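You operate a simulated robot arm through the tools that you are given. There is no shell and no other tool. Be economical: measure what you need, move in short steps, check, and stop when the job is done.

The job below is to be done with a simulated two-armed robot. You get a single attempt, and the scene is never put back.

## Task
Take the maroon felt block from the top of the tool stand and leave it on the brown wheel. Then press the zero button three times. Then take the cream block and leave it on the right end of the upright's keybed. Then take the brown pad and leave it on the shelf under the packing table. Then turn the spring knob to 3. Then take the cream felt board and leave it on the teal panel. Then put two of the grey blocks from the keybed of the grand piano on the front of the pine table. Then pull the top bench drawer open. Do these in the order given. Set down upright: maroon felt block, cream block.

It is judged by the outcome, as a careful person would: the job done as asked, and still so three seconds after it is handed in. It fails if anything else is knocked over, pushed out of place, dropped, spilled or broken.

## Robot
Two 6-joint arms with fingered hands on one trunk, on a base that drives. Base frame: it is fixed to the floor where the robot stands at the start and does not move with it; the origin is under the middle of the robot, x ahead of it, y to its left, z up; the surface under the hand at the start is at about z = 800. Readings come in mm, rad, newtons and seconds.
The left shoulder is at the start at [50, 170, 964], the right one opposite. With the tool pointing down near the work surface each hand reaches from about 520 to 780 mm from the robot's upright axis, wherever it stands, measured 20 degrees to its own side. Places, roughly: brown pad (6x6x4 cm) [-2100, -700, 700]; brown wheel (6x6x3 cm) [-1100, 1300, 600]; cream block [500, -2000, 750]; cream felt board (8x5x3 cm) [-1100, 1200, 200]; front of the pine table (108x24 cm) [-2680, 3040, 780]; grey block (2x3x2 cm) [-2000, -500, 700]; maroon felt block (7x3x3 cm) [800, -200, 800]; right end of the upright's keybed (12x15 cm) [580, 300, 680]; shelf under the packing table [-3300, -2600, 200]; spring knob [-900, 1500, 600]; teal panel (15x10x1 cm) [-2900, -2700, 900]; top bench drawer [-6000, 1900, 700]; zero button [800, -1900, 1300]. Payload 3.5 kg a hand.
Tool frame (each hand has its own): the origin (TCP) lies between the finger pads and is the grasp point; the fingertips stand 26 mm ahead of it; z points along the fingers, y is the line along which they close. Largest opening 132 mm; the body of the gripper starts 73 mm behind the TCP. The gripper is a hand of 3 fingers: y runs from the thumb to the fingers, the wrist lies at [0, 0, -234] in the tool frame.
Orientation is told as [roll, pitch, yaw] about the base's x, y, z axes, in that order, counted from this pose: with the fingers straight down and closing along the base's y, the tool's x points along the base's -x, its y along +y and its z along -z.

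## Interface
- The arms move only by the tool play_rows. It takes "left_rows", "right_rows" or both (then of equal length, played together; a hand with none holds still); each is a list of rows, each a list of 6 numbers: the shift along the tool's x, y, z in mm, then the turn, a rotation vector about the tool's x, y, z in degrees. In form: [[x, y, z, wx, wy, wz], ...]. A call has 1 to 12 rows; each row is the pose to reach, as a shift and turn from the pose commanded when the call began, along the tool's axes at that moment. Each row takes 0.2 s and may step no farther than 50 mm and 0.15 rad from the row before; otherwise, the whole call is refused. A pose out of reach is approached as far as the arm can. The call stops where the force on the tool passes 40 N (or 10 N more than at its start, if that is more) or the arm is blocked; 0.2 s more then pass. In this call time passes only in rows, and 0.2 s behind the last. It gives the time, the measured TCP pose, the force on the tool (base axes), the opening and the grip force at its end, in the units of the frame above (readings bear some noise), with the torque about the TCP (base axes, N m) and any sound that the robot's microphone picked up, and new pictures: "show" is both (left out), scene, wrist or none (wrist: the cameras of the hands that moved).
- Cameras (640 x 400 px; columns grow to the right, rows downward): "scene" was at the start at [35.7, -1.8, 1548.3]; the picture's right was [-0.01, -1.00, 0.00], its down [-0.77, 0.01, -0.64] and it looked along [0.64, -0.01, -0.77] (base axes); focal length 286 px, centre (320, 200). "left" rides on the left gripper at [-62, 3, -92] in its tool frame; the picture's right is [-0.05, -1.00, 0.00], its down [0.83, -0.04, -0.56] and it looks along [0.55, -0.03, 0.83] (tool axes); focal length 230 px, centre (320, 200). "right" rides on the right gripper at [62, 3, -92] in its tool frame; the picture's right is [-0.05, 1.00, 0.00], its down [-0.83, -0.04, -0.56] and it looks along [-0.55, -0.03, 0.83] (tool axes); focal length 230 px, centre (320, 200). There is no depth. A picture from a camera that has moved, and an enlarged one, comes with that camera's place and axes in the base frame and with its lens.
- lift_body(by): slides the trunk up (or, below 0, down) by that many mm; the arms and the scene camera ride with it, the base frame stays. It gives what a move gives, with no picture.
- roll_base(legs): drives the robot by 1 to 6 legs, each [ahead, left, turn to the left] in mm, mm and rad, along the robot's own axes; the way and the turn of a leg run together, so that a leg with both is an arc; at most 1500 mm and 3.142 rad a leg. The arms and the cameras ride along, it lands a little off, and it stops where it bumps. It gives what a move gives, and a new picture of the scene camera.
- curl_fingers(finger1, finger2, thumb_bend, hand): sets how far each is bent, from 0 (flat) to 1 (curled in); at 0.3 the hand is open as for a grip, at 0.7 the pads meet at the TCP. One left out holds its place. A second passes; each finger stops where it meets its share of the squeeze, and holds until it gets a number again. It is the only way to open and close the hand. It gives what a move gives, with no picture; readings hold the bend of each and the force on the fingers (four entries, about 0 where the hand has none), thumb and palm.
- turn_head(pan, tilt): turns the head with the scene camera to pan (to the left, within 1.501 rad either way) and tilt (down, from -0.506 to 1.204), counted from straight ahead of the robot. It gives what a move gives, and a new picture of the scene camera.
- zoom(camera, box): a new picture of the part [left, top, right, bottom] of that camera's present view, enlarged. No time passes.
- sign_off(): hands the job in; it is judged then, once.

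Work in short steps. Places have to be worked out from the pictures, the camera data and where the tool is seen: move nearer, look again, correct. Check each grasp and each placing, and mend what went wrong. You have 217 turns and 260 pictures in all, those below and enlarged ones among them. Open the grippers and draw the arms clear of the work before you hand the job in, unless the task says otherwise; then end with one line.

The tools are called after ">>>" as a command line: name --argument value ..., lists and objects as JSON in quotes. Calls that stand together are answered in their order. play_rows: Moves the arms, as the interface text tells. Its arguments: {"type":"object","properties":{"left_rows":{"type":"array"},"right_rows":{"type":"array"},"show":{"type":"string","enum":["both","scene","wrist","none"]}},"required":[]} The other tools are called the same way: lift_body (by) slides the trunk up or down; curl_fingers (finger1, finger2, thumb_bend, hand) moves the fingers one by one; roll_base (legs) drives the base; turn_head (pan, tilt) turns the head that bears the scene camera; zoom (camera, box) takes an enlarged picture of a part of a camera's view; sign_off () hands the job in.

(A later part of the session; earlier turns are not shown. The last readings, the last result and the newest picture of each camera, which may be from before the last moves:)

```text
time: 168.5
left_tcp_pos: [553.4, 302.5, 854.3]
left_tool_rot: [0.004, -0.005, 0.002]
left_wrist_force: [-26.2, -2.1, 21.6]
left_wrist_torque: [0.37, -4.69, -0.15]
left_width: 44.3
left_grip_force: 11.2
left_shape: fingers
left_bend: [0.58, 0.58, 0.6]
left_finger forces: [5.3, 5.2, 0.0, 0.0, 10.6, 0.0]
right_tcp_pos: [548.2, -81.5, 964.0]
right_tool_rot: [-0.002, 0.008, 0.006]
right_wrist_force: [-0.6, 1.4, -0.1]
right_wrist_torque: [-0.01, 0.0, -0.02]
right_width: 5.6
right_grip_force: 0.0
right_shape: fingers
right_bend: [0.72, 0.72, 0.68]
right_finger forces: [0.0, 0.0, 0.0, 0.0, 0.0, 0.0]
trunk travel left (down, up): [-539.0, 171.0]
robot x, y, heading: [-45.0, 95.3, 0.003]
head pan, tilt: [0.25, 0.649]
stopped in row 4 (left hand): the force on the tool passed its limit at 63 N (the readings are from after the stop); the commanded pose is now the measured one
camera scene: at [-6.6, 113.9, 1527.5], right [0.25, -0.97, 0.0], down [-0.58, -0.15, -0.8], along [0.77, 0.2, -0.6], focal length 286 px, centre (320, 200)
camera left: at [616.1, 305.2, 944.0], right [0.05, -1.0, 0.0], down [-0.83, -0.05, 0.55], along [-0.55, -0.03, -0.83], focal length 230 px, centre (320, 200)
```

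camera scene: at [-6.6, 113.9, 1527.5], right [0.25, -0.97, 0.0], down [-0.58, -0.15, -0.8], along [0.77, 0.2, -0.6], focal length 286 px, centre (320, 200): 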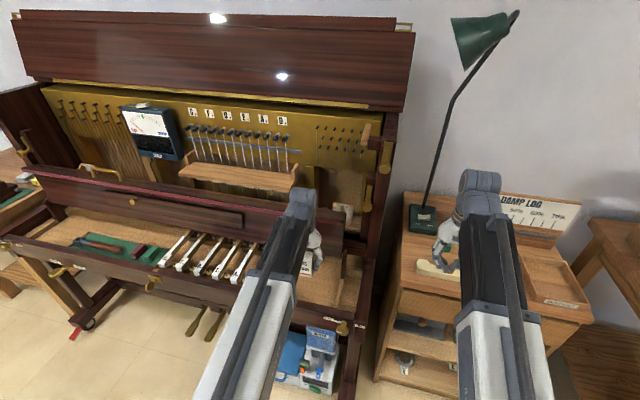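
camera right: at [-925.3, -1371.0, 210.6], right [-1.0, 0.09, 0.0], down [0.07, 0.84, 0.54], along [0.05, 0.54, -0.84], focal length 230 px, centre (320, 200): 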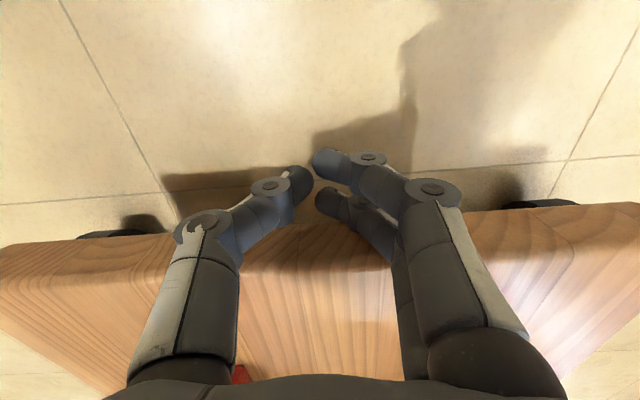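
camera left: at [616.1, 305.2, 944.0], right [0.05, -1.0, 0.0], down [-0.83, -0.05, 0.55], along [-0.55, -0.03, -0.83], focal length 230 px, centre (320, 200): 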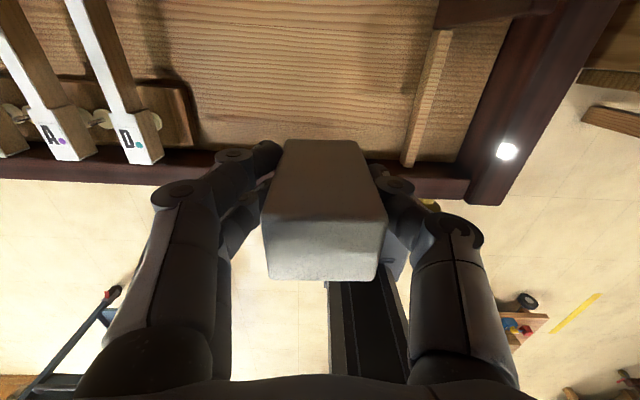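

The wrist camera housing touched the nameboard edge (x≈631, z≈970). I rise, move back so the TCP is at x≈540 – still inside the keybed zone – and look again.

>>> play_rows --left_rows '[[5, 0, -20, 0, 0, 0], [10, 0, -50, 0, 0, 0], [13, 0, -60, 0, 0, 0]]' --show "none"

>>> turn_head --pan 0.5 --tilt 0.6

```text
time: 169.3
left_tcp_pos: [544.0, 304.0, 908.3]
left_tool_rot: [0.003, 0.0, 0.002]
left_wrist_force: [-0.4, 0.0, 0.6]
left_wrist_torque: [-0.01, 0.01, 0.02]
left_width: 44.4
left_grip_force: 10.7
left_shape: fingers
left_bend: [0.58, 0.58, 0.6]
left_finger forces: [5.4, 5.2, 0.0, 0.0, 10.7, 0.1]
right_tcp_pos: [551.0, -80.9, 961.8]
right_tool_rot: [-0.001, 0.013, 0.006]
right_wrist_force: [0.1, 1.2, 0.5]
right_wrist_torque: [-0.01, 0.03, 0.02]
right_width: 5.2
right_grip_force: 0.1
right_shape: fingers
right_bend: [0.72, 0.72, 0.68]
right_finger forces: [0.0, 0.0, 0.0, 0.0, 0.0, 0.1]
trunk travel left (down, up): [-539.0, 171.0]
robot x, y, heading: [-45.0, 94.5, -0.003]
head pan, tilt: [0.25, 0.649]
```

```text
time: 170.1
left_tcp_pos: [544.5, 304.6, 908.2]
left_tool_rot: [0.005, 0.003, 0.001]
left_wrist_force: [0.8, -1.1, -0.9]
left_wrist_torque: [-0.03, 0.02, -0.02]
left_width: 44.5
left_grip_force: 10.6
left_shape: fingers
left_bend: [0.58, 0.58, 0.6]
left_finger forces: [5.5, 5.1, 0.1, 0.1, 10.5, 0.0]
right_tcp_pos: [551.2, -80.3, 962.8]
right_tool_rot: [-0.001, 0.012, 0.008]
right_wrist_force: [0.2, 0.2, 0.7]
right_wrist_torque: [-0.02, 0.0, 0.02]
right_width: 5.4
right_grip_force: 0.1
right_shape: fingers
right_bend: [0.72, 0.72, 0.68]
right_finger forces: [0.1, 0.0, 0.0, 0.1, 0.0, 0.0]
trunk travel left (down, up): [-539.0, 171.0]
robot x, y, heading: [-40.5, 98.2, 0.0]
head pan, tilt: [0.499, 0.6]
camera scene: at [-7.4, 135.8, 1531.5], right [0.48, -0.88, 0.0], down [-0.5, -0.27, -0.82], along [0.72, 0.4, -0.57], focal length 286 px, centre (320, 200)
```

scene: 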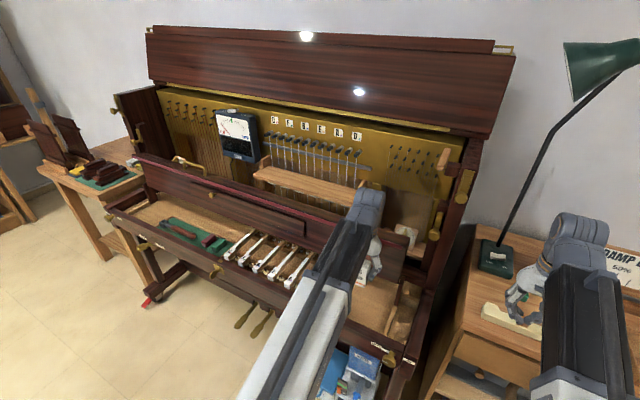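

I move to x≈538, y≈300 and descend to just above the keybed.

>>> play_rows --left_rows '[[6, -4, 20, 0, 0, 0], [6, -4, 60, 0, 0, 0], [6, -4, 100, 0, 0, 0], [6, -4, 140, 0, 0, 0]]' --show "wrist"

```text
time: 171.1
left_tcp_pos: [542.3, 295.8, 767.6]
left_tool_rot: [0.003, 0.0, 0.001]
left_wrist_force: [0.1, -0.4, -0.6]
left_wrist_torque: [-0.03, -0.05, -0.01]
left_width: 44.5
left_grip_force: 10.7
left_shape: fingers
left_bend: [0.58, 0.58, 0.6]
left_finger forces: [5.4, 5.3, 0.0, 0.1, 10.6, 0.0]
right_tcp_pos: [551.8, -80.0, 962.7]
right_tool_rot: [-0.002, 0.012, 0.007]
right_wrist_force: [-0.6, 0.0, 0.4]
right_wrist_torque: [0.0, -0.03, 0.0]
right_width: 5.6
right_grip_force: 0.1
right_shape: fingers
right_bend: [0.72, 0.72, 0.68]
right_finger forces: [0.0, 0.1, 0.1, 0.1, 0.0, 0.0]
trunk travel left (down, up): [-539.0, 171.0]
robot x, y, heading: [-43.9, 94.6, 0.005]
head pan, tilt: [0.499, 0.6]
camera left: at [606.1, 299.3, 859.7], right [0.05, -1.0, 0.0], down [-0.83, -0.05, 0.56], along [-0.55, -0.03, -0.83], focal length 230 px, centre (320, 200)
```

left: 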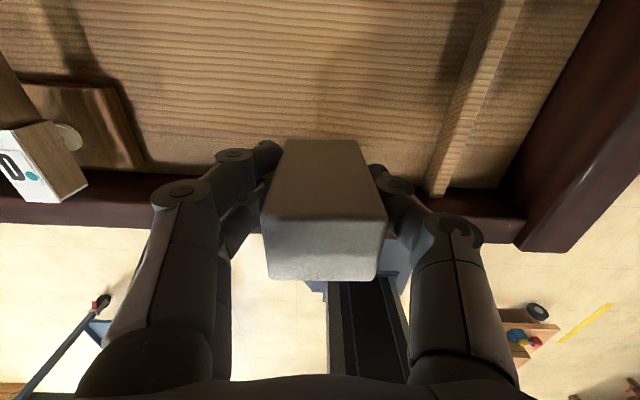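

Clear of the rail and the stick. I descend to contact in fine steps.

>>> play_rows --left_rows '[[0, 0, 20, 0, 0, 0], [0, 0, 38, 0, 0, 0]]' --show "none"

>>> play_rows --left_rows '[[0, 0, 3, 0, 0, 0], [0, 0, 6, 0, 0, 0]]' --show "none"

>>> play_rows --left_rows '[[0, 0, 3, 0, 0, 0]]' --show "none"

```text
time: 171.7
left_tcp_pos: [542.7, 298.9, 730.1]
left_tool_rot: [0.003, 0.001, 0.002]
left_wrist_force: [-0.2, 0.1, -1.1]
left_wrist_torque: [-0.01, -0.03, -0.05]
left_width: 44.3
left_grip_force: 10.5
left_shape: fingers
left_bend: [0.58, 0.58, 0.6]
left_finger forces: [5.4, 5.2, 0.0, 0.1, 10.5, 0.1]
right_tcp_pos: [550.3, -81.1, 962.3]
right_tool_rot: [-0.001, 0.013, 0.009]
right_wrist_force: [-0.1, 0.1, 0.0]
right_wrist_torque: [0.02, -0.02, -0.01]
right_width: 5.7
right_grip_force: 0.1
right_shape: fingers
right_bend: [0.72, 0.72, 0.68]
right_finger forces: [0.1, 0.0, 0.0, 0.0, 0.0, 0.1]
trunk travel left (down, up): [-539.0, 171.0]
robot x, y, heading: [-43.4, 97.4, 0.002]
head pan, tilt: [0.499, 0.6]
```

```text
time: 172.3
left_tcp_pos: [541.2, 297.6, 726.0]
left_tool_rot: [0.005, -0.004, 0.002]
left_wrist_force: [4.8, 1.0, 19.9]
left_wrist_torque: [0.02, -0.09, 0.04]
left_width: 44.3
left_grip_force: 13.3
left_shape: fingers
left_bend: [0.59, 0.6, 0.61]
left_finger forces: [7.1, 6.7, 0.1, 0.0, 12.8, 0.1]
right_tcp_pos: [550.4, -81.3, 963.3]
right_tool_rot: [-0.002, 0.01, 0.007]
right_wrist_force: [0.0, -0.2, -0.2]
right_wrist_torque: [0.01, 0.01, 0.02]
right_width: 5.5
right_grip_force: 0.0
right_shape: fingers
right_bend: [0.72, 0.72, 0.68]
right_finger forces: [0.1, 0.1, 0.0, 0.1, 0.1, 0.0]
trunk travel left (down, up): [-539.0, 171.0]
robot x, y, heading: [-47.8, 92.3, -0.001]
head pan, tilt: [0.499, 0.6]
```

```text
time: 172.7
left_tcp_pos: [540.8, 300.1, 722.9]
left_tool_rot: [0.002, 0.0, 0.002]
left_wrist_force: [4.7, -1.2, 18.3]
left_wrist_torque: [-0.08, -0.08, 0.06]
left_width: 44.1
left_grip_force: 12.5
left_shape: fingers
left_bend: [0.6, 0.6, 0.61]
left_finger forces: [5.9, 5.6, 0.0, 0.1, 13.5, 0.0]
right_tcp_pos: [550.0, -81.2, 962.9]
right_tool_rot: [-0.001, 0.009, 0.007]
right_wrist_force: [-0.5, 0.6, -1.1]
right_wrist_torque: [-0.01, -0.03, -0.01]
right_width: 5.8
right_grip_force: 0.1
right_shape: fingers
right_bend: [0.72, 0.72, 0.68]
right_finger forces: [0.0, 0.0, 0.0, 0.1, 0.0, 0.1]
trunk travel left (down, up): [-539.0, 171.0]
robot x, y, heading: [-43.5, 93.8, 0.002]
head pan, tilt: [0.499, 0.6]
```

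The block is seated. I ease up, open, and withdraw upward.

>>> play_rows --left_rows '[[0, 0, -4, 0, 0, 0]]' --show "none"

>>> curl_fingers --hand "left" --finger1 0.48 --finger2 0.48 --thumb_bend 0.48

>>> play_rows --left_rows '[[0, 0, -15, 0, 0, 0], [0, 0, -60, 0, 0, 0], [0, 0, -105, 0, 0, 0], [0, 0, -150, 0, 0, 0]]' --show "wrist"

```text
time: 173.1
left_tcp_pos: [538.2, 301.0, 722.7]
left_tool_rot: [0.003, 0.005, 0.003]
left_wrist_force: [0.4, 0.3, 0.0]
left_wrist_torque: [0.03, -0.02, 0.02]
left_width: 44.5
left_grip_force: 10.5
left_shape: fingers
left_bend: [0.59, 0.6, 0.61]
left_finger forces: [5.3, 5.1, 0.1, 0.0, 10.4, 0.0]
right_tcp_pos: [550.7, -80.5, 962.7]
right_tool_rot: [-0.001, 0.013, 0.008]
right_wrist_force: [1.1, -0.3, -0.8]
right_wrist_torque: [-0.02, -0.02, -0.04]
right_width: 5.6
right_grip_force: 0.1
right_shape: fingers
right_bend: [0.72, 0.72, 0.68]
right_finger forces: [0.0, 0.0, 0.0, 0.0, 0.2, 0.0]
trunk travel left (down, up): [-539.0, 171.0]
robot x, y, heading: [-41.5, 95.6, -0.004]
head pan, tilt: [0.499, 0.6]
```

```text
time: 174.1
left_tcp_pos: [539.2, 300.1, 725.8]
left_tool_rot: [0.003, -0.001, 0.001]
left_wrist_force: [0.9, -0.1, 0.0]
left_wrist_torque: [0.0, -0.03, 0.01]
left_width: 74.1
left_grip_force: 0.1
left_shape: fingers
left_bend: [0.48, 0.48, 0.48]
left_finger forces: [0.0, 0.0, 0.0, 0.0, 0.0, 0.1]
right_tcp_pos: [550.9, -81.2, 962.5]
right_tool_rot: [-0.001, 0.013, 0.005]
right_wrist_force: [-0.1, 0.3, -0.3]
right_wrist_torque: [-0.02, 0.01, 0.0]
right_width: 5.6
right_grip_force: 0.1
right_shape: fingers
right_bend: [0.72, 0.72, 0.68]
right_finger forces: [0.1, 0.0, 0.1, 0.1, 0.1, 0.1]
trunk travel left (down, up): [-539.0, 171.0]
robot x, y, heading: [-45.7, 96.4, 0.001]
head pan, tilt: [0.499, 0.6]
```

```text
time: 175.1
left_tcp_pos: [536.2, 299.5, 875.7]
left_tool_rot: [0.003, -0.001, 0.002]
left_wrist_force: [-0.2, 0.6, 0.0]
left_wrist_torque: [-0.03, 0.04, 0.0]
left_width: 74.0
left_grip_force: 0.0
left_shape: fingers
left_bend: [0.48, 0.48, 0.48]
left_finger forces: [0.0, 0.1, 0.0, 0.0, 0.0, 0.0]
right_tcp_pos: [551.3, -80.2, 962.9]
right_tool_rot: [-0.001, 0.013, 0.007]
right_wrist_force: [0.3, 0.0, 0.0]
right_wrist_torque: [0.0, -0.01, 0.01]
right_width: 5.6
right_grip_force: 0.1
right_shape: fingers
right_bend: [0.72, 0.72, 0.68]
right_finger forces: [0.0, 0.0, 0.0, 0.0, 0.0, 0.1]
trunk travel left (down, up): [-539.0, 171.0]
robot x, y, heading: [-44.3, 92.7, 0.002]
head pan, tilt: [0.499, 0.6]
camera left: at [599.6, 302.1, 967.4], right [0.05, -1.0, 0.0], down [-0.83, -0.05, 0.56], along [-0.56, -0.03, -0.83], focal length 230 px, centre (320, 200)
```

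left: 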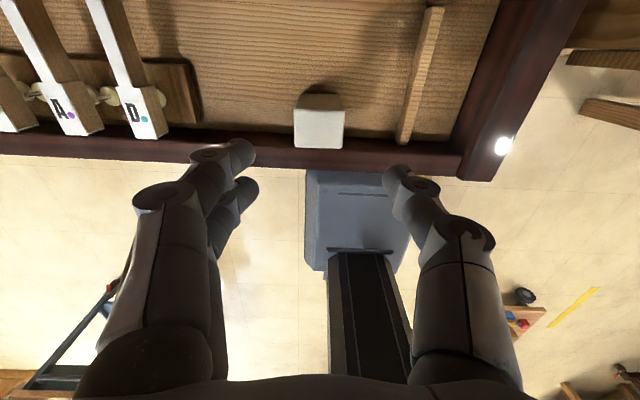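

>>> zoom --camera "left" --box '[230, 60, 470, 210]'

```text
2.67 times, centred on (350, 135) of left
camera zoom: at [599.6, 302.1, 967.4], right [0.05, -1.0, 0.0], down [-0.83, -0.05, 0.56], along [-0.56, -0.03, -0.83], focal length 614 px, centre (240, 373)
```

zoom: 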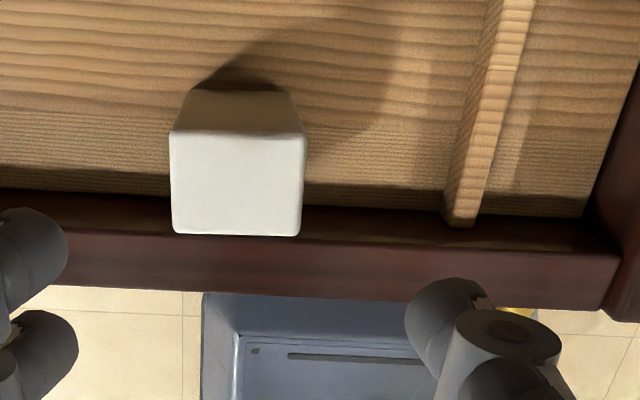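

Cream block stands upright on the keybed. I raise the left hand, back off, turn around and drive toward the grand piano, well north of the dolly.

>>> play_rows --left_rows '[[0, 0, -50, 0, 0, 0], [0, 0, -100, 0, 0, 0], [0, 0, -130, 0, 0, 0]]' --show "none"

>>> roll_base --legs '[[-300, 0, 0], [0, 0, 3.14], [800, -100, 0]]'

>>> turn_head --pan 0.3 --tilt 0.55

```text
time: 175.9
left_tcp_pos: [539.2, 298.7, 1005.7]
left_tool_rot: [0.004, 0.001, 0.003]
left_wrist_force: [-0.1, 0.3, 0.0]
left_wrist_torque: [-0.01, 0.01, 0.02]
left_width: 74.1
left_grip_force: 0.1
left_shape: fingers
left_bend: [0.48, 0.48, 0.48]
left_finger forces: [0.0, 0.0, 0.0, 0.0, 0.0, 0.0]
right_tcp_pos: [551.8, -81.6, 961.6]
right_tool_rot: [0.0, 0.012, 0.006]
right_wrist_force: [0.1, 1.0, -0.8]
right_wrist_torque: [0.03, 0.02, 0.03]
right_width: 5.4
right_grip_force: 0.1
right_shape: fingers
right_bend: [0.72, 0.72, 0.68]
right_finger forces: [0.0, 0.0, 0.0, 0.0, 0.0, 0.0]
trunk travel left (down, up): [-539.0, 171.0]
robot x, y, heading: [-45.4, 93.7, 0.0]
head pan, tilt: [0.499, 0.6]
```

```text
time: 189.4
left_tcp_pos: [-1708.2, -129.7, 1005.6]
left_tool_rot: [0.004, 0.001, -3.058]
left_wrist_force: [-0.7, 0.6, 0.1]
left_wrist_torque: [-0.01, -0.01, -0.01]
left_width: 73.9
left_grip_force: 0.1
left_shape: fingers
left_bend: [0.48, 0.48, 0.48]
left_finger forces: [0.0, 0.0, 0.0, 0.1, 0.0, 0.1]
right_tcp_pos: [-1751.7, 247.8, 962.3]
right_tool_rot: [-0.002, 0.012, -3.054]
right_wrist_force: [0.1, -0.2, -1.0]
right_wrist_torque: [-0.02, -0.01, -0.02]
right_width: 5.6
right_grip_force: 0.1
right_shape: fingers
right_bend: [0.72, 0.72, 0.68]
right_finger forces: [0.0, 0.1, 0.0, 0.0, 0.1, 0.0]
trunk travel left (down, up): [-539.0, 171.0]
robot x, y, heading: [-1145.8, 122.5, -3.055]
head pan, tilt: [0.499, 0.6]
camera scene: at [-1178.9, 75.1, 1531.5], right [-0.55, 0.84, 0.0], down [0.47, 0.31, -0.82], along [-0.69, -0.45, -0.57], focal length 286 px, centre (320, 200)
```

scene: 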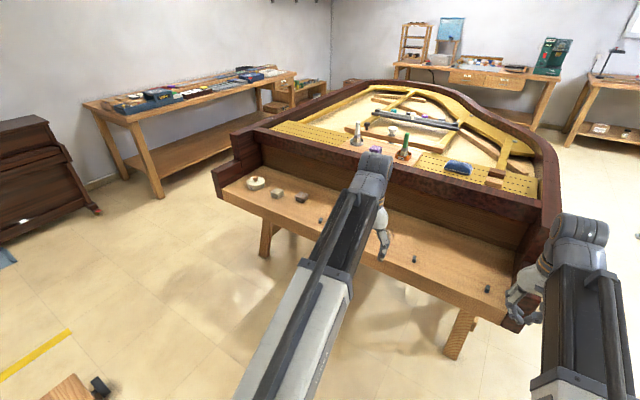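

```text
time: 190.1
left_tcp_pos: [-1707.9, -128.2, 1005.9]
left_tool_rot: [0.001, 0.001, -3.057]
left_wrist_force: [0.1, 0.4, -0.5]
left_wrist_torque: [-0.02, 0.03, 0.06]
left_width: 73.8
left_grip_force: 0.1
left_shape: fingers
left_bend: [0.48, 0.48, 0.48]
left_finger forces: [0.0, 0.0, 0.1, 0.1, 0.0, 0.0]
right_tcp_pos: [-1751.6, 247.6, 962.1]
right_tool_rot: [-0.003, 0.012, -3.055]
right_wrist_force: [-0.3, -0.9, 0.1]
right_wrist_torque: [-0.01, -0.05, 0.01]
right_width: 5.7
right_grip_force: 0.1
right_shape: fingers
right_bend: [0.72, 0.72, 0.68]
right_finger forces: [0.0, 0.0, 0.1, 0.1, 0.0, 0.0]
trunk travel left (down, up): [-539.0, 171.0]
robot x, y, heading: [-1143.9, 119.4, -3.056]
head pan, tilt: [0.3, 0.55]
camera scene: at [-1188.2, 90.0, 1536.0], right [-0.37, 0.93, 0.0], down [0.48, 0.2, -0.85], along [-0.79, -0.32, -0.52], focal length 286 px, centre (320, 200)
```

scene: 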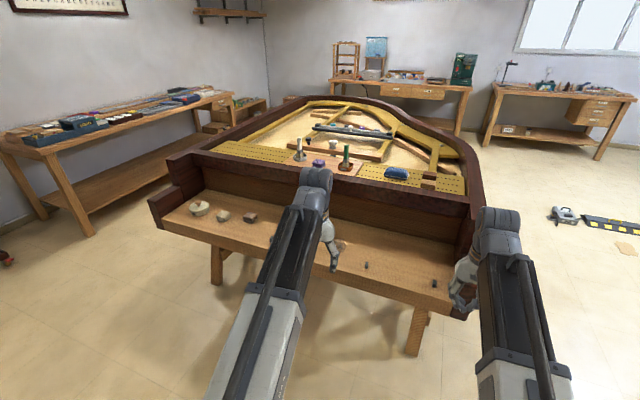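

Grand piano keybed front is at x≈-1950; the brown pad is at about [-2140, -670] with small grey blocks along the front. I raise the trunk and slide into position to use the right hand (its camera is on the robot's side).

>>> lift_body --by 150

>>> roll_base --legs '[[0, 0, -0.0856], [380, 0, 0], [0, 980, 0]]'

>>> turn_head --pan -0.3 --tilt 0.85

```text
time: 191.9
left_tcp_pos: [-1708.1, -129.8, 1155.8]
left_tool_rot: [0.004, 0.0, -3.059]
left_wrist_force: [0.0, 0.1, -0.7]
left_wrist_torque: [-0.03, 0.02, 0.02]
left_width: 74.0
left_grip_force: 0.1
left_shape: fingers
left_bend: [0.48, 0.48, 0.48]
left_finger forces: [0.0, 0.0, 0.0, 0.0, 0.1, 0.1]
right_tcp_pos: [-1750.8, 247.7, 1112.2]
right_tool_rot: [-0.001, 0.013, -3.054]
right_wrist_force: [-0.3, 0.0, -0.6]
right_wrist_torque: [0.03, 0.01, -0.01]
right_width: 5.4
right_grip_force: 0.2
right_shape: fingers
right_bend: [0.72, 0.72, 0.68]
right_finger forces: [0.1, 0.0, 0.0, 0.1, 0.0, 0.0]
trunk travel left (down, up): [-689.0, 21.0]
robot x, y, heading: [-1141.6, 120.3, -3.059]
head pan, tilt: [0.3, 0.55]
```

```text
time: 199.4
left_tcp_pos: [-2128.5, -1031.6, 1154.4]
left_tool_rot: [0.004, 0.001, 3.112]
left_wrist_force: [-0.8, 1.7, -0.7]
left_wrist_torque: [-0.01, -0.01, -0.04]
left_width: 74.0
left_grip_force: 0.1
left_shape: fingers
left_bend: [0.48, 0.48, 0.48]
left_finger forces: [0.0, 0.1, 0.0, 0.0, 0.0, 0.0]
right_tcp_pos: [-2129.7, -650.1, 1113.0]
right_tool_rot: [-0.003, 0.011, 3.115]
right_wrist_force: [-0.4, -0.3, 0.2]
right_wrist_torque: [0.0, 0.01, -0.02]
right_width: 5.4
right_grip_force: 0.1
right_shape: fingers
right_bend: [0.72, 0.72, 0.68]
right_finger forces: [0.0, 0.0, 0.1, 0.0, 0.0, 0.0]
trunk travel left (down, up): [-689.0, 21.0]
robot x, y, heading: [-1540.8, -844.4, 3.113]
head pan, tilt: [0.3, 0.55]
camera scene: at [-1587.3, -871.4, 1686.0], right [-0.27, 0.96, 0.0], down [0.5, 0.14, -0.85], along [-0.82, -0.23, -0.52], focal length 286 px, centre (320, 200)
```

scene: 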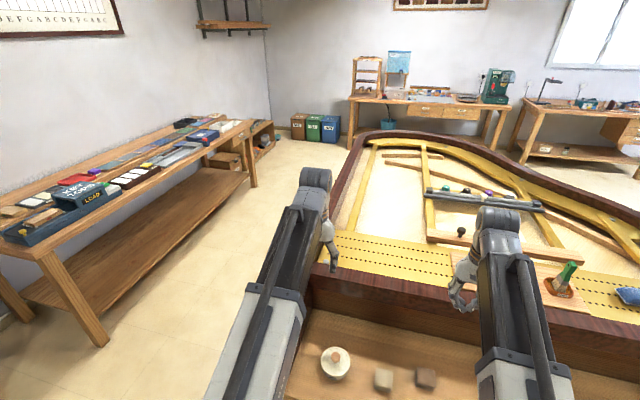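

```text
time: 200.4
left_tcp_pos: [-2128.2, -1029.4, 1155.0]
left_tool_rot: [0.004, -0.001, 3.112]
left_wrist_force: [0.2, 0.2, -1.3]
left_wrist_torque: [0.01, -0.03, 0.01]
left_width: 74.1
left_grip_force: 0.0
left_shape: fingers
left_bend: [0.48, 0.48, 0.48]
left_finger forces: [0.0, 0.0, 0.1, 0.0, 0.0, 0.0]
right_tcp_pos: [-2129.7, -650.4, 1112.0]
right_tool_rot: [-0.002, 0.013, 3.114]
right_wrist_force: [-0.1, 0.3, -0.5]
right_wrist_torque: [0.01, 0.0, 0.02]
right_width: 5.6
right_grip_force: 0.1
right_shape: fingers
right_bend: [0.72, 0.72, 0.68]
right_finger forces: [0.0, 0.0, 0.1, 0.0, 0.0, 0.1]
trunk travel left (down, up): [-689.0, 21.0]
robot x, y, heading: [-1536.8, -845.1, 3.108]
head pan, tilt: [-0.3, 0.85]
camera scene: at [-1574.7, -821.7, 1660.6], right [0.32, 0.95, 0.0], down [0.71, -0.24, -0.66], along [-0.62, 0.21, -0.75], focal length 286 px, centre (320, 200)
```

scene: 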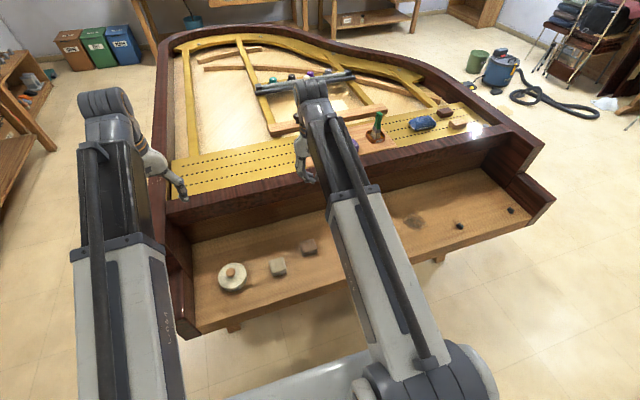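

Brown pad located at [-2150, -672]. I open the right hand, move over the pad and lower the trunk.

>>> curl_fingers --hand "right" --finger1 0.36 --finger2 0.36 --thumb_bend 0.36

>>> play_rows --right_rows '[[-10, 11, 0, 0, 0, 0], [-10, 22, 0, 0, 0, 0]]' --show "none"

>>> lift_body --by -220

>>> play_rows --right_rows '[[0, 0, 1, 0, 0, 0]]' --show "wrist"

```text
time: 201.4
left_tcp_pos: [-2129.1, -1029.8, 1156.0]
left_tool_rot: [0.004, 0.001, 3.112]
left_wrist_force: [0.3, 0.2, -0.3]
left_wrist_torque: [0.01, 0.0, -0.01]
left_width: 74.1
left_grip_force: 0.0
left_shape: fingers
left_bend: [0.48, 0.48, 0.48]
left_finger forces: [0.1, 0.1, 0.0, 0.1, 0.0, 0.0]
right_tcp_pos: [-2129.5, -650.3, 1111.8]
right_tool_rot: [-0.004, 0.012, 3.114]
right_wrist_force: [0.2, 0.8, -0.7]
right_wrist_torque: [0.01, -0.02, 0.01]
right_width: 114.0
right_grip_force: 0.1
right_shape: fingers
right_bend: [0.36, 0.36, 0.36]
right_finger forces: [0.0, 0.0, 0.0, 0.0, 0.0, 0.0]
trunk travel left (down, up): [-689.0, 21.0]
robot x, y, heading: [-1540.1, -846.4, 3.105]
head pan, tilt: [-0.3, 0.85]
```

```text
time: 202.0
left_tcp_pos: [-2128.5, -1030.0, 1154.8]
left_tool_rot: [0.003, 0.001, 3.111]
left_wrist_force: [0.4, 0.7, -0.1]
left_wrist_torque: [-0.01, -0.01, 0.01]
left_width: 74.1
left_grip_force: 0.1
left_shape: fingers
left_bend: [0.48, 0.48, 0.48]
left_finger forces: [0.1, 0.1, 0.0, 0.0, 0.0, 0.0]
right_tcp_pos: [-2137.8, -672.0, 1112.8]
right_tool_rot: [-0.002, 0.013, 3.116]
right_wrist_force: [0.5, -0.2, 0.4]
right_wrist_torque: [-0.04, 0.02, 0.02]
right_width: 114.5
right_grip_force: 0.0
right_shape: fingers
right_bend: [0.36, 0.36, 0.36]
right_finger forces: [0.0, 0.0, 0.1, 0.1, 0.0, 0.0]
trunk travel left (down, up): [-689.0, 21.0]
robot x, y, heading: [-1542.2, -844.0, 3.107]
head pan, tilt: [-0.3, 0.85]
```

```text
time: 204.3
left_tcp_pos: [-2127.7, -1029.9, 935.3]
left_tool_rot: [0.005, -0.002, 3.111]
left_wrist_force: [-0.5, 0.3, -0.4]
left_wrist_torque: [0.03, 0.01, -0.01]
left_width: 73.9
left_grip_force: 0.0
left_shape: fingers
left_bend: [0.48, 0.48, 0.48]
left_finger forces: [0.0, 0.1, 0.1, 0.0, 0.0, 0.0]
right_tcp_pos: [-2138.9, -672.5, 893.5]
right_tool_rot: [-0.001, 0.013, 3.115]
right_wrist_force: [0.5, 0.1, -0.3]
right_wrist_torque: [0.0, 0.01, 0.0]
right_width: 114.3
right_grip_force: 0.0
right_shape: fingers
right_bend: [0.36, 0.36, 0.36]
right_finger forces: [0.0, 0.0, 0.0, 0.0, 0.1, 0.0]
trunk travel left (down, up): [-469.0, 241.0]
robot x, y, heading: [-1537.5, -847.9, 3.107]
head pan, tilt: [-0.3, 0.85]
```

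```text
time: 204.8
left_tcp_pos: [-2129.7, -1030.5, 935.0]
left_tool_rot: [0.004, 0.001, 3.111]
left_wrist_force: [-0.2, 0.3, -0.1]
left_wrist_torque: [0.0, -0.02, -0.04]
left_width: 74.1
left_grip_force: 0.1
left_shape: fingers
left_bend: [0.48, 0.48, 0.48]
left_finger forces: [0.0, 0.1, 0.0, 0.0, 0.1, 0.0]
right_tcp_pos: [-2138.8, -671.5, 890.5]
right_tool_rot: [-0.003, 0.011, 3.115]
right_wrist_force: [0.6, 0.8, 0.3]
right_wrist_torque: [-0.03, 0.0, -0.02]
right_width: 114.3
right_grip_force: 0.1
right_shape: fingers
right_bend: [0.36, 0.36, 0.36]
right_finger forces: [0.1, 0.1, 0.0, 0.0, 0.0, 0.1]
trunk travel left (down, up): [-469.0, 241.0]
robot x, y, heading: [-1540.2, -847.8, 3.112]
head pan, tilt: [-0.3, 0.85]
camera right: at [-2077.2, -676.9, 985.6], right [-0.08, -1.0, 0.0], down [-0.84, 0.06, 0.55], along [-0.54, 0.04, -0.84], focal length 230 px, centre (320, 200)
```

right: 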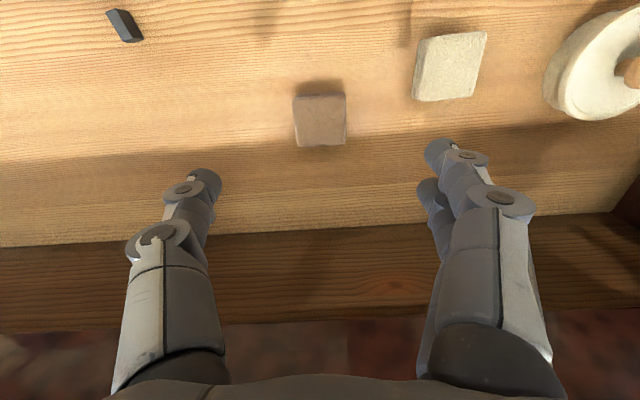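

The pad is right under the hand (centre ≈ [-2143, -672], top ≈ 725). I descend to z≈745 and look again.

>>> play_rows --right_rows '[[-4, 0, 50, 0, 0, 0], [-4, 0, 100, 0, 0, 0], [-4, 0, 145, 0, 0, 0]]' --show "wrist"

```text
refused: row 1 steps farther than a row can; nothing moved
```

>>> play_rows --right_rows '[[-4, 0, 48, 0, 0, 0], [-4, 0, 96, 0, 0, 0], [-4, 0, 144, 0, 0, 0]]' --show "wrist"

```text
time: 205.6
left_tcp_pos: [-2128.5, -1029.8, 934.4]
left_tool_rot: [0.004, 0.001, 3.111]
left_wrist_force: [-0.9, 0.2, 0.8]
left_wrist_torque: [0.02, 0.02, -0.03]
left_width: 74.2
left_grip_force: 0.1
left_shape: fingers
left_bend: [0.48, 0.48, 0.48]
left_finger forces: [0.0, 0.0, 0.0, 0.0, 0.1, 0.1]
right_tcp_pos: [-2142.6, -671.9, 748.3]
right_tool_rot: [-0.003, 0.01, 3.115]
right_wrist_force: [-0.2, -0.5, -1.0]
right_wrist_torque: [-0.01, -0.01, 0.0]
right_width: 114.2
right_grip_force: 0.0
right_shape: fingers
right_bend: [0.36, 0.36, 0.36]
right_finger forces: [0.0, 0.1, 0.0, 0.0, 0.1, 0.0]
trunk travel left (down, up): [-469.0, 241.0]
robot x, y, heading: [-1539.7, -843.2, 3.112]
head pan, tilt: [-0.3, 0.85]
camera right: at [-2080.1, -676.9, 842.6], right [-0.08, -1.0, 0.0], down [-0.84, 0.06, 0.55], along [-0.54, 0.04, -0.84], focal length 230 px, centre (320, 200)
```

right: 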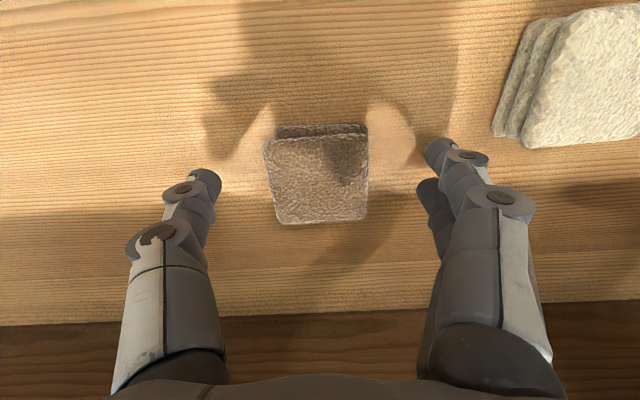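

Pad centred, top ≈726. I go down to TCP z≈726 and close on it.

>>> play_rows --right_rows '[[0, 0, 12, 0, 0, 0], [0, 0, 22, 0, 0, 0]]' --show "none"

>>> curl_fingers --hand "right" --finger1 0.6 --finger2 0.6 --thumb_bend 0.6

>>> play_rows --right_rows '[[0, 0, -20, 0, 0, 0], [0, 0, -60, 0, 0, 0], [0, 0, -100, 0, 0, 0]]' --show "wrist"

```text
time: 206.2
left_tcp_pos: [-2128.0, -1030.5, 934.9]
left_tool_rot: [0.005, 0.0, 3.109]
left_wrist_force: [-0.4, -0.5, -0.8]
left_wrist_torque: [0.04, 0.0, 0.01]
left_width: 74.0
left_grip_force: 0.0
left_shape: fingers
left_bend: [0.48, 0.48, 0.48]
left_finger forces: [0.0, 0.1, 0.0, 0.0, 0.0, 0.0]
right_tcp_pos: [-2140.8, -672.4, 728.3]
right_tool_rot: [-0.001, 0.011, 3.115]
right_wrist_force: [0.6, 0.5, 8.8]
right_wrist_torque: [-0.38, 0.06, 0.0]
right_width: 114.8
right_grip_force: 3.7
right_shape: fingers
right_bend: [0.36, 0.36, 0.36]
right_finger forces: [1.8, 5.6, 0.0, 0.0, 1.1, 0.0]
trunk travel left (down, up): [-469.0, 241.0]
robot x, y, heading: [-1539.0, -846.7, 3.112]
head pan, tilt: [-0.3, 0.85]
```

```text
time: 206.7
left_tcp_pos: [-2128.3, -1030.4, 935.9]
left_tool_rot: [0.003, -0.003, 3.109]
left_wrist_force: [0.4, 0.3, -1.2]
left_wrist_torque: [0.01, 0.04, -0.01]
left_width: 73.9
left_grip_force: 0.0
left_shape: fingers
left_bend: [0.48, 0.48, 0.48]
left_finger forces: [0.0, 0.0, 0.0, 0.0, 0.0, 0.1]
right_tcp_pos: [-2142.3, -674.2, 733.1]
right_tool_rot: [0.0, 0.005, 3.119]
right_wrist_force: [4.8, -3.1, 20.7]
right_wrist_torque: [-0.44, -0.07, 0.09]
right_width: 54.6
right_grip_force: 17.6
right_shape: fingers
right_bend: [0.56, 0.56, 0.57]
right_finger forces: [10.3, 11.6, 0.0, 0.0, 12.8, 0.0]
trunk travel left (down, up): [-469.0, 241.0]
robot x, y, heading: [-1539.3, -847.6, 3.112]
head pan, tilt: [-0.3, 0.85]
stopped (right hand): the force on the tool passed its limit at 41 N (the readings are from after the stop); the commanded pose is now the measured one
```

```text
time: 207.5
left_tcp_pos: [-2129.0, -1029.2, 935.4]
left_tool_rot: [0.004, 0.0, 3.113]
left_wrist_force: [0.5, -0.6, 0.3]
left_wrist_torque: [0.02, 0.0, -0.03]
left_width: 73.9
left_grip_force: 0.1
left_shape: fingers
left_bend: [0.48, 0.48, 0.48]
left_finger forces: [0.0, 0.0, 0.1, 0.0, 0.0, 0.0]
right_tcp_pos: [-2141.9, -675.3, 830.1]
right_tool_rot: [0.0, 0.008, 3.118]
right_wrist_force: [-0.3, 0.5, -0.2]
right_wrist_torque: [0.01, 0.03, 0.01]
right_width: 54.4
right_grip_force: 8.4
right_shape: fingers
right_bend: [0.55, 0.55, 0.57]
right_finger forces: [4.2, 4.1, 0.1, 0.1, 8.4, 0.0]
trunk travel left (down, up): [-469.0, 241.0]
robot x, y, heading: [-1538.3, -845.8, 3.112]
head pan, tilt: [-0.3, 0.85]
camera right: at [-2080.8, -679.5, 923.9], right [-0.08, -1.0, 0.0], down [-0.83, 0.06, 0.55], along [-0.55, 0.04, -0.84], focal length 230 px, centre (320, 200)
```

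right: 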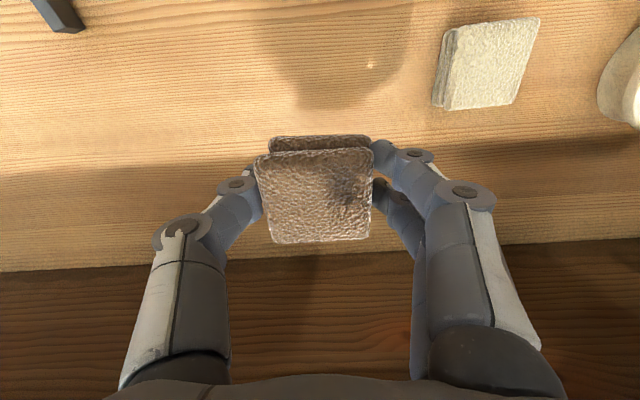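

Pad held (54 mm). I raise the trunk, slide away from the dolly and the piano, turn to face -y and move along the packing table.

>>> lift_body --by 240

>>> roll_base --legs '[[60, 860, 0], [0, 0, 1.6], [0, -1250, 0]]'

>>> turn_head --pan -0.2 --tilt 0.6

```text
time: 210.0
left_tcp_pos: [-2128.8, -1029.8, 1175.1]
left_tool_rot: [0.003, 0.0, 3.112]
left_wrist_force: [-0.2, -0.2, -0.2]
left_wrist_torque: [-0.04, 0.01, -0.02]
left_width: 74.1
left_grip_force: 0.0
left_shape: fingers
left_bend: [0.48, 0.48, 0.48]
left_finger forces: [0.0, 0.0, 0.0, 0.1, 0.0, 0.0]
right_tcp_pos: [-2142.4, -674.7, 1069.7]
right_tool_rot: [0.0, 0.007, 3.118]
right_wrist_force: [0.6, 0.2, -0.4]
right_wrist_torque: [-0.01, 0.0, 0.03]
right_width: 54.8
right_grip_force: 8.4
right_shape: fingers
right_bend: [0.55, 0.55, 0.57]
right_finger forces: [4.2, 4.2, 0.1, 0.1, 8.4, 0.1]
trunk travel left (down, up): [-709.0, 1.0]
robot x, y, heading: [-1538.5, -846.6, 3.111]
head pan, tilt: [-0.3, 0.85]
```

```text
time: 224.1
left_tcp_pos: [-2708.3, -2198.8, 1175.9]
left_tool_rot: [0.005, 0.001, -1.658]
left_wrist_force: [0.3, -0.2, -0.2]
left_wrist_torque: [-0.02, 0.02, -0.02]
left_width: 74.0
left_grip_force: 0.0
left_shape: fingers
left_bend: [0.48, 0.48, 0.48]
left_finger forces: [0.1, 0.0, 0.1, 0.0, 0.0, 0.0]
right_tcp_pos: [-3064.0, -2194.6, 1069.8]
right_tool_rot: [0.001, 0.006, -1.651]
right_wrist_force: [0.5, 0.3, -0.8]
right_wrist_torque: [0.02, -0.01, 0.0]
right_width: 54.5
right_grip_force: 8.1
right_shape: fingers
right_bend: [0.55, 0.55, 0.57]
right_finger forces: [4.1, 4.1, 0.1, 0.0, 8.3, 0.0]
trunk travel left (down, up): [-709.0, 1.0]
robot x, y, heading: [-2861.4, -1597.2, -1.658]
head pan, tilt: [-0.3, 0.85]
camera scene: at [-2888.5, -1635.4, 1680.6], right [-0.93, 0.38, 0.0], down [0.28, 0.7, -0.66], along [-0.25, -0.61, -0.75], focal length 286 px, centre (320, 200)
```

scene: 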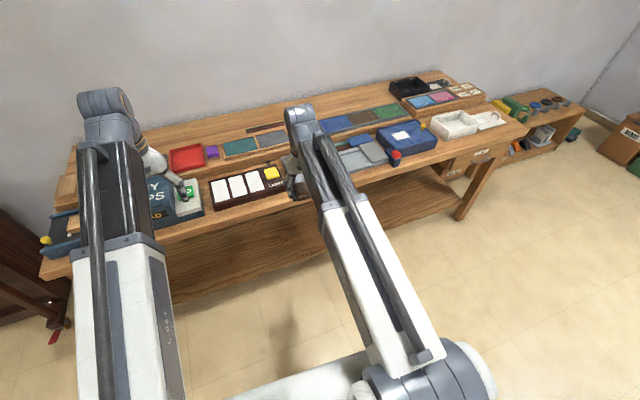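

```text
time: 224.9
left_tcp_pos: [-2709.3, -2200.6, 1175.7]
left_tool_rot: [0.003, -0.001, -1.655]
left_wrist_force: [-0.4, -1.0, 0.0]
left_wrist_torque: [-0.02, -0.04, 0.0]
left_width: 73.9
left_grip_force: 0.0
left_shape: fingers
left_bend: [0.48, 0.48, 0.48]
left_finger forces: [0.0, 0.0, 0.0, 0.0, 0.0, 0.0]
right_tcp_pos: [-3064.3, -2195.0, 1068.9]
right_tool_rot: [-0.001, 0.009, -1.653]
right_wrist_force: [-0.3, 0.2, 0.1]
right_wrist_torque: [-0.01, 0.0, 0.0]
right_width: 54.2
right_grip_force: 7.8
right_shape: fingers
right_bend: [0.55, 0.55, 0.57]
right_finger forces: [4.2, 4.2, 0.1, 0.0, 8.3, 0.0]
trunk travel left (down, up): [-709.0, 1.0]
robot x, y, heading: [-2859.0, -1602.5, -1.658]
head pan, tilt: [-0.201, 0.6]
camera scene: at [-2883.8, -1647.8, 1701.4], right [-0.96, 0.28, 0.0], down [0.16, 0.54, -0.82], along [-0.23, -0.79, -0.57], focal length 286 px, centre (320, 200)
```

scene: 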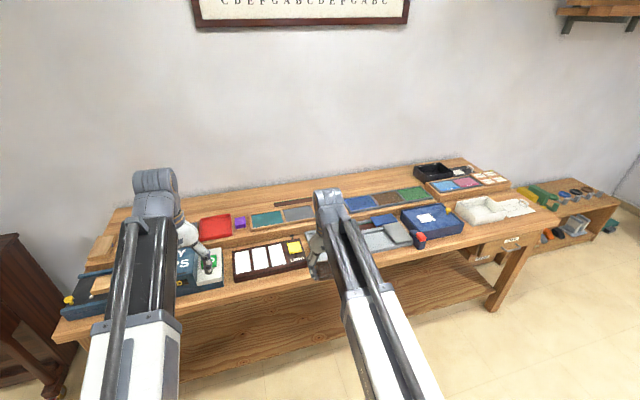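

The table front is at y≈-2330 with the shelf below. I straighten up, back off a little and lower the trunk fully (in two calls).

>>> roll_base --legs '[[-120, 0, 0.087]]'

>>> lift_body --by -400

>>> lift_body --by -300

>>> turn_head --pan -0.2 --tilt 0.45

```text
time: 226.1
left_tcp_pos: [-2653.5, -2062.7, 1175.1]
left_tool_rot: [0.004, 0.0, -1.574]
left_wrist_force: [0.6, 0.9, 0.2]
left_wrist_torque: [-0.01, 0.02, 0.0]
left_width: 73.7
left_grip_force: 0.0
left_shape: fingers
left_bend: [0.48, 0.48, 0.48]
left_finger forces: [0.1, 0.1, 0.1, 0.0, 0.0, 0.0]
right_tcp_pos: [-3009.1, -2087.7, 1071.5]
right_tool_rot: [0.0, 0.003, -1.568]
right_wrist_force: [0.1, -0.8, 0.4]
right_wrist_torque: [-0.05, -0.01, -0.03]
right_width: 54.4
right_grip_force: 8.0
right_shape: fingers
right_bend: [0.55, 0.55, 0.57]
right_finger forces: [4.2, 4.2, 0.0, 0.0, 8.3, 0.0]
trunk travel left (down, up): [-709.0, 1.0]
robot x, y, heading: [-2852.8, -1480.8, -1.573]
head pan, tilt: [-0.201, 0.6]
camera scene: at [-2874.5, -1526.3, 1701.6], right [-0.98, 0.2, 0.0], down [0.11, 0.55, -0.83], along [-0.17, -0.81, -0.56], focal length 286 px, centre (320, 200)
```

scene: 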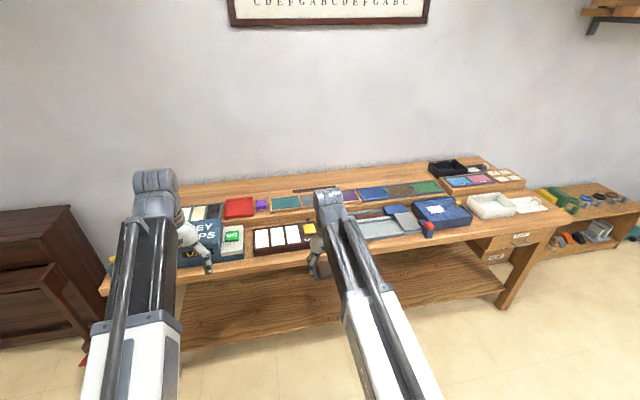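

```text
time: 229.9
left_tcp_pos: [-2654.1, -2065.0, 776.0]
left_tool_rot: [0.002, 0.001, -1.573]
left_wrist_force: [0.4, 0.3, 0.3]
left_wrist_torque: [0.0, 0.04, -0.02]
left_width: 73.9
left_grip_force: 0.1
left_shape: fingers
left_bend: [0.48, 0.48, 0.48]
left_finger forces: [0.0, 0.0, 0.0, 0.1, 0.0, 0.0]
right_tcp_pos: [-3008.9, -2087.7, 669.7]
right_tool_rot: [0.001, 0.006, -1.567]
right_wrist_force: [0.0, -0.3, 0.3]
right_wrist_torque: [0.01, -0.01, 0.0]
right_width: 54.5
right_grip_force: 8.2
right_shape: fingers
right_bend: [0.55, 0.55, 0.57]
right_finger forces: [4.1, 4.3, 0.0, 0.0, 8.4, 0.0]
trunk travel left (down, up): [-309.0, 401.0]
robot x, y, heading: [-2857.5, -1484.4, -1.577]
head pan, tilt: [-0.201, 0.6]
```

```text
time: 232.9
left_tcp_pos: [-2654.4, -2064.3, 476.4]
left_tool_rot: [0.003, 0.0, -1.573]
left_wrist_force: [-0.7, 0.4, 0.0]
left_wrist_torque: [0.01, 0.0, -0.02]
left_width: 74.3
left_grip_force: 0.0
left_shape: fingers
left_bend: [0.48, 0.48, 0.48]
left_finger forces: [0.0, 0.0, 0.1, 0.0, 0.1, 0.0]
right_tcp_pos: [-3008.3, -2087.2, 369.7]
right_tool_rot: [0.001, 0.007, -1.569]
right_wrist_force: [-1.0, -0.1, -0.7]
right_wrist_torque: [0.01, 0.01, 0.0]
right_width: 54.3
right_grip_force: 8.3
right_shape: fingers
right_bend: [0.55, 0.55, 0.57]
right_finger forces: [4.2, 4.3, 0.1, 0.0, 8.4, 0.0]
trunk travel left (down, up): [-9.0, 701.0]
robot x, y, heading: [-2854.7, -1479.2, -1.573]
head pan, tilt: [-0.201, 0.6]
```

```text
time: 233.6
left_tcp_pos: [-2654.3, -2063.8, 475.4]
left_tool_rot: [0.003, 0.0, -1.574]
left_wrist_force: [0.2, -0.8, -0.4]
left_wrist_torque: [0.0, -0.01, -0.01]
left_width: 74.0
left_grip_force: 0.0
left_shape: fingers
left_bend: [0.48, 0.48, 0.48]
left_finger forces: [0.0, 0.1, 0.1, 0.0, 0.0, 0.0]
right_tcp_pos: [-3007.5, -2089.0, 370.0]
right_tool_rot: [-0.001, 0.006, -1.566]
right_wrist_force: [0.5, 0.0, -0.7]
right_wrist_torque: [0.02, 0.01, 0.01]
right_width: 54.5
right_grip_force: 8.7
right_shape: fingers
right_bend: [0.55, 0.55, 0.57]
right_finger forces: [4.3, 4.2, 0.0, 0.0, 8.3, 0.0]
trunk travel left (down, up): [-9.0, 701.0]
robot x, y, heading: [-2856.1, -1479.5, -1.576]
head pan, tilt: [-0.201, 0.45]
camera scene: at [-2875.3, -1531.8, 1015.0], right [-0.98, 0.2, 0.0], down [0.09, 0.43, -0.9], along [-0.18, -0.88, -0.44], focal length 286 px, centre (320, 200)
```

scene: 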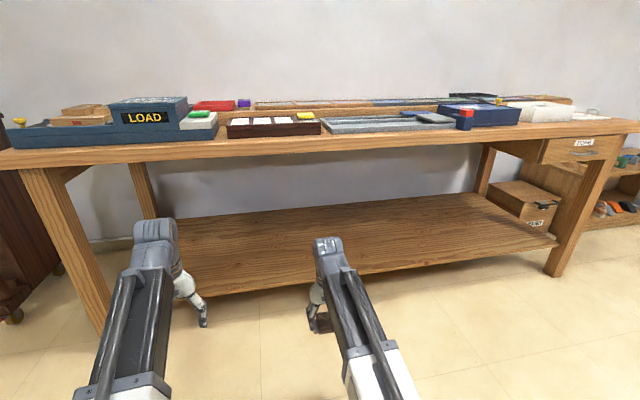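

The shelf is empty; its front is at y≈-2490, z≈190, table underside ≈720. I lower both hands to pass under the table top, then drive in.

>>> play_rows --right_rows '[[0, 0, 20, 0, 0, 0], [0, 0, 40, 0, 0, 0], [0, 0, 60, 0, 0, 0], [0, 0, 70, 0, 0, 0]]' --left_rows '[[0, 0, 45, 0, 0, 0], [0, 0, 90, 0, 0, 0], [0, 0, 135, 0, 0, 0], [0, 0, 175, 0, 0, 0]]' --show "none"

>>> roll_base --legs '[[400, 0, 0]]'

>>> play_rows --right_rows '[[0, 0, 1, 0, 0, 0]]' --show "wrist"

```text
time: 234.6
left_tcp_pos: [-2654.6, -2065.1, 300.2]
left_tool_rot: [0.004, -0.001, -1.573]
left_wrist_force: [-0.5, 0.7, 0.8]
left_wrist_torque: [-0.01, 0.02, -0.01]
left_width: 73.9
left_grip_force: 0.0
left_shape: fingers
left_bend: [0.48, 0.48, 0.48]
left_finger forces: [0.0, 0.0, 0.0, 0.1, 0.0, 0.2]
right_tcp_pos: [-3009.2, -2088.7, 299.8]
right_tool_rot: [0.0, 0.006, -1.567]
right_wrist_force: [1.2, 0.5, -0.5]
right_wrist_torque: [-0.03, 0.01, 0.02]
right_width: 54.4
right_grip_force: 8.0
right_shape: fingers
right_bend: [0.55, 0.55, 0.57]
right_finger forces: [4.2, 4.2, 0.0, 0.2, 8.3, 0.0]
trunk travel left (down, up): [-9.0, 701.0]
robot x, y, heading: [-2854.9, -1479.7, -1.57]
head pan, tilt: [-0.201, 0.45]
```

```text
time: 237.2
left_tcp_pos: [-2651.6, -2477.9, 301.0]
left_tool_rot: [0.003, -0.001, -1.571]
left_wrist_force: [-0.1, 0.8, 1.3]
left_wrist_torque: [0.02, -0.01, 0.01]
left_width: 73.7
left_grip_force: 0.0
left_shape: fingers
left_bend: [0.48, 0.48, 0.48]
left_finger forces: [0.0, 0.1, 0.1, 0.0, 0.0, 0.0]
right_tcp_pos: [-3007.8, -2502.5, 299.5]
right_tool_rot: [-0.001, 0.008, -1.565]
right_wrist_force: [0.1, 0.1, -0.2]
right_wrist_torque: [-0.01, -0.04, -0.02]
right_width: 54.5
right_grip_force: 8.3
right_shape: fingers
right_bend: [0.55, 0.55, 0.57]
right_finger forces: [4.2, 4.2, 0.0, 0.0, 8.3, 0.0]
trunk travel left (down, up): [-9.0, 701.0]
robot x, y, heading: [-2857.5, -1894.9, -1.576]
head pan, tilt: [-0.201, 0.45]
camera scene: at [-2875.5, -1945.8, 1015.1], right [-0.98, 0.2, 0.0], down [0.09, 0.43, -0.9], along [-0.18, -0.88, -0.44], focal length 286 px, centre (320, 200)
```

scene: 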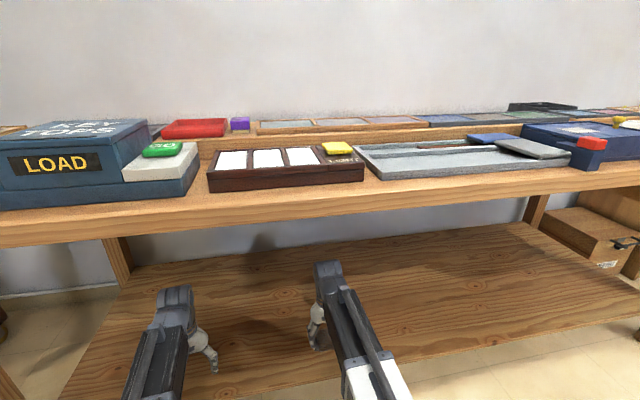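

```text
time: 237.6
left_tcp_pos: [-2652.7, -2478.0, 301.9]
left_tool_rot: [0.005, 0.001, -1.572]
left_wrist_force: [-1.0, -0.7, 0.4]
left_wrist_torque: [-0.01, 0.02, 0.01]
left_width: 73.9
left_grip_force: 0.1
left_shape: fingers
left_bend: [0.48, 0.48, 0.48]
left_finger forces: [0.0, 0.0, 0.0, 0.0, 0.1, 0.0]
right_tcp_pos: [-3007.8, -2503.6, 299.2]
right_tool_rot: [0.002, 0.008, -1.564]
right_wrist_force: [-0.1, 0.7, -1.2]
right_wrist_torque: [0.0, -0.01, 0.01]
right_width: 54.4
right_grip_force: 8.1
right_shape: fingers
right_bend: [0.55, 0.55, 0.57]
right_finger forces: [4.3, 4.3, 0.0, 0.0, 8.3, 0.1]
trunk travel left (down, up): [-9.0, 701.0]
robot x, y, heading: [-2853.8, -1889.9, -1.571]
head pan, tilt: [-0.201, 0.45]
camera right: at [-3003.8, -2441.5, 393.1], right [1.0, -0.05, 0.0], down [-0.04, -0.83, 0.55], along [-0.03, -0.55, -0.84], focal length 230 px, centre (320, 200)
```

right: 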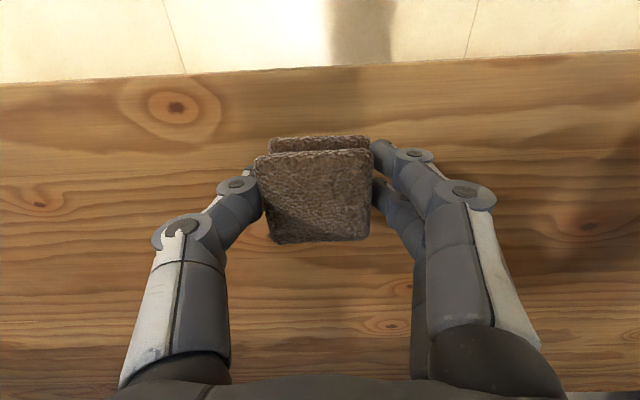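

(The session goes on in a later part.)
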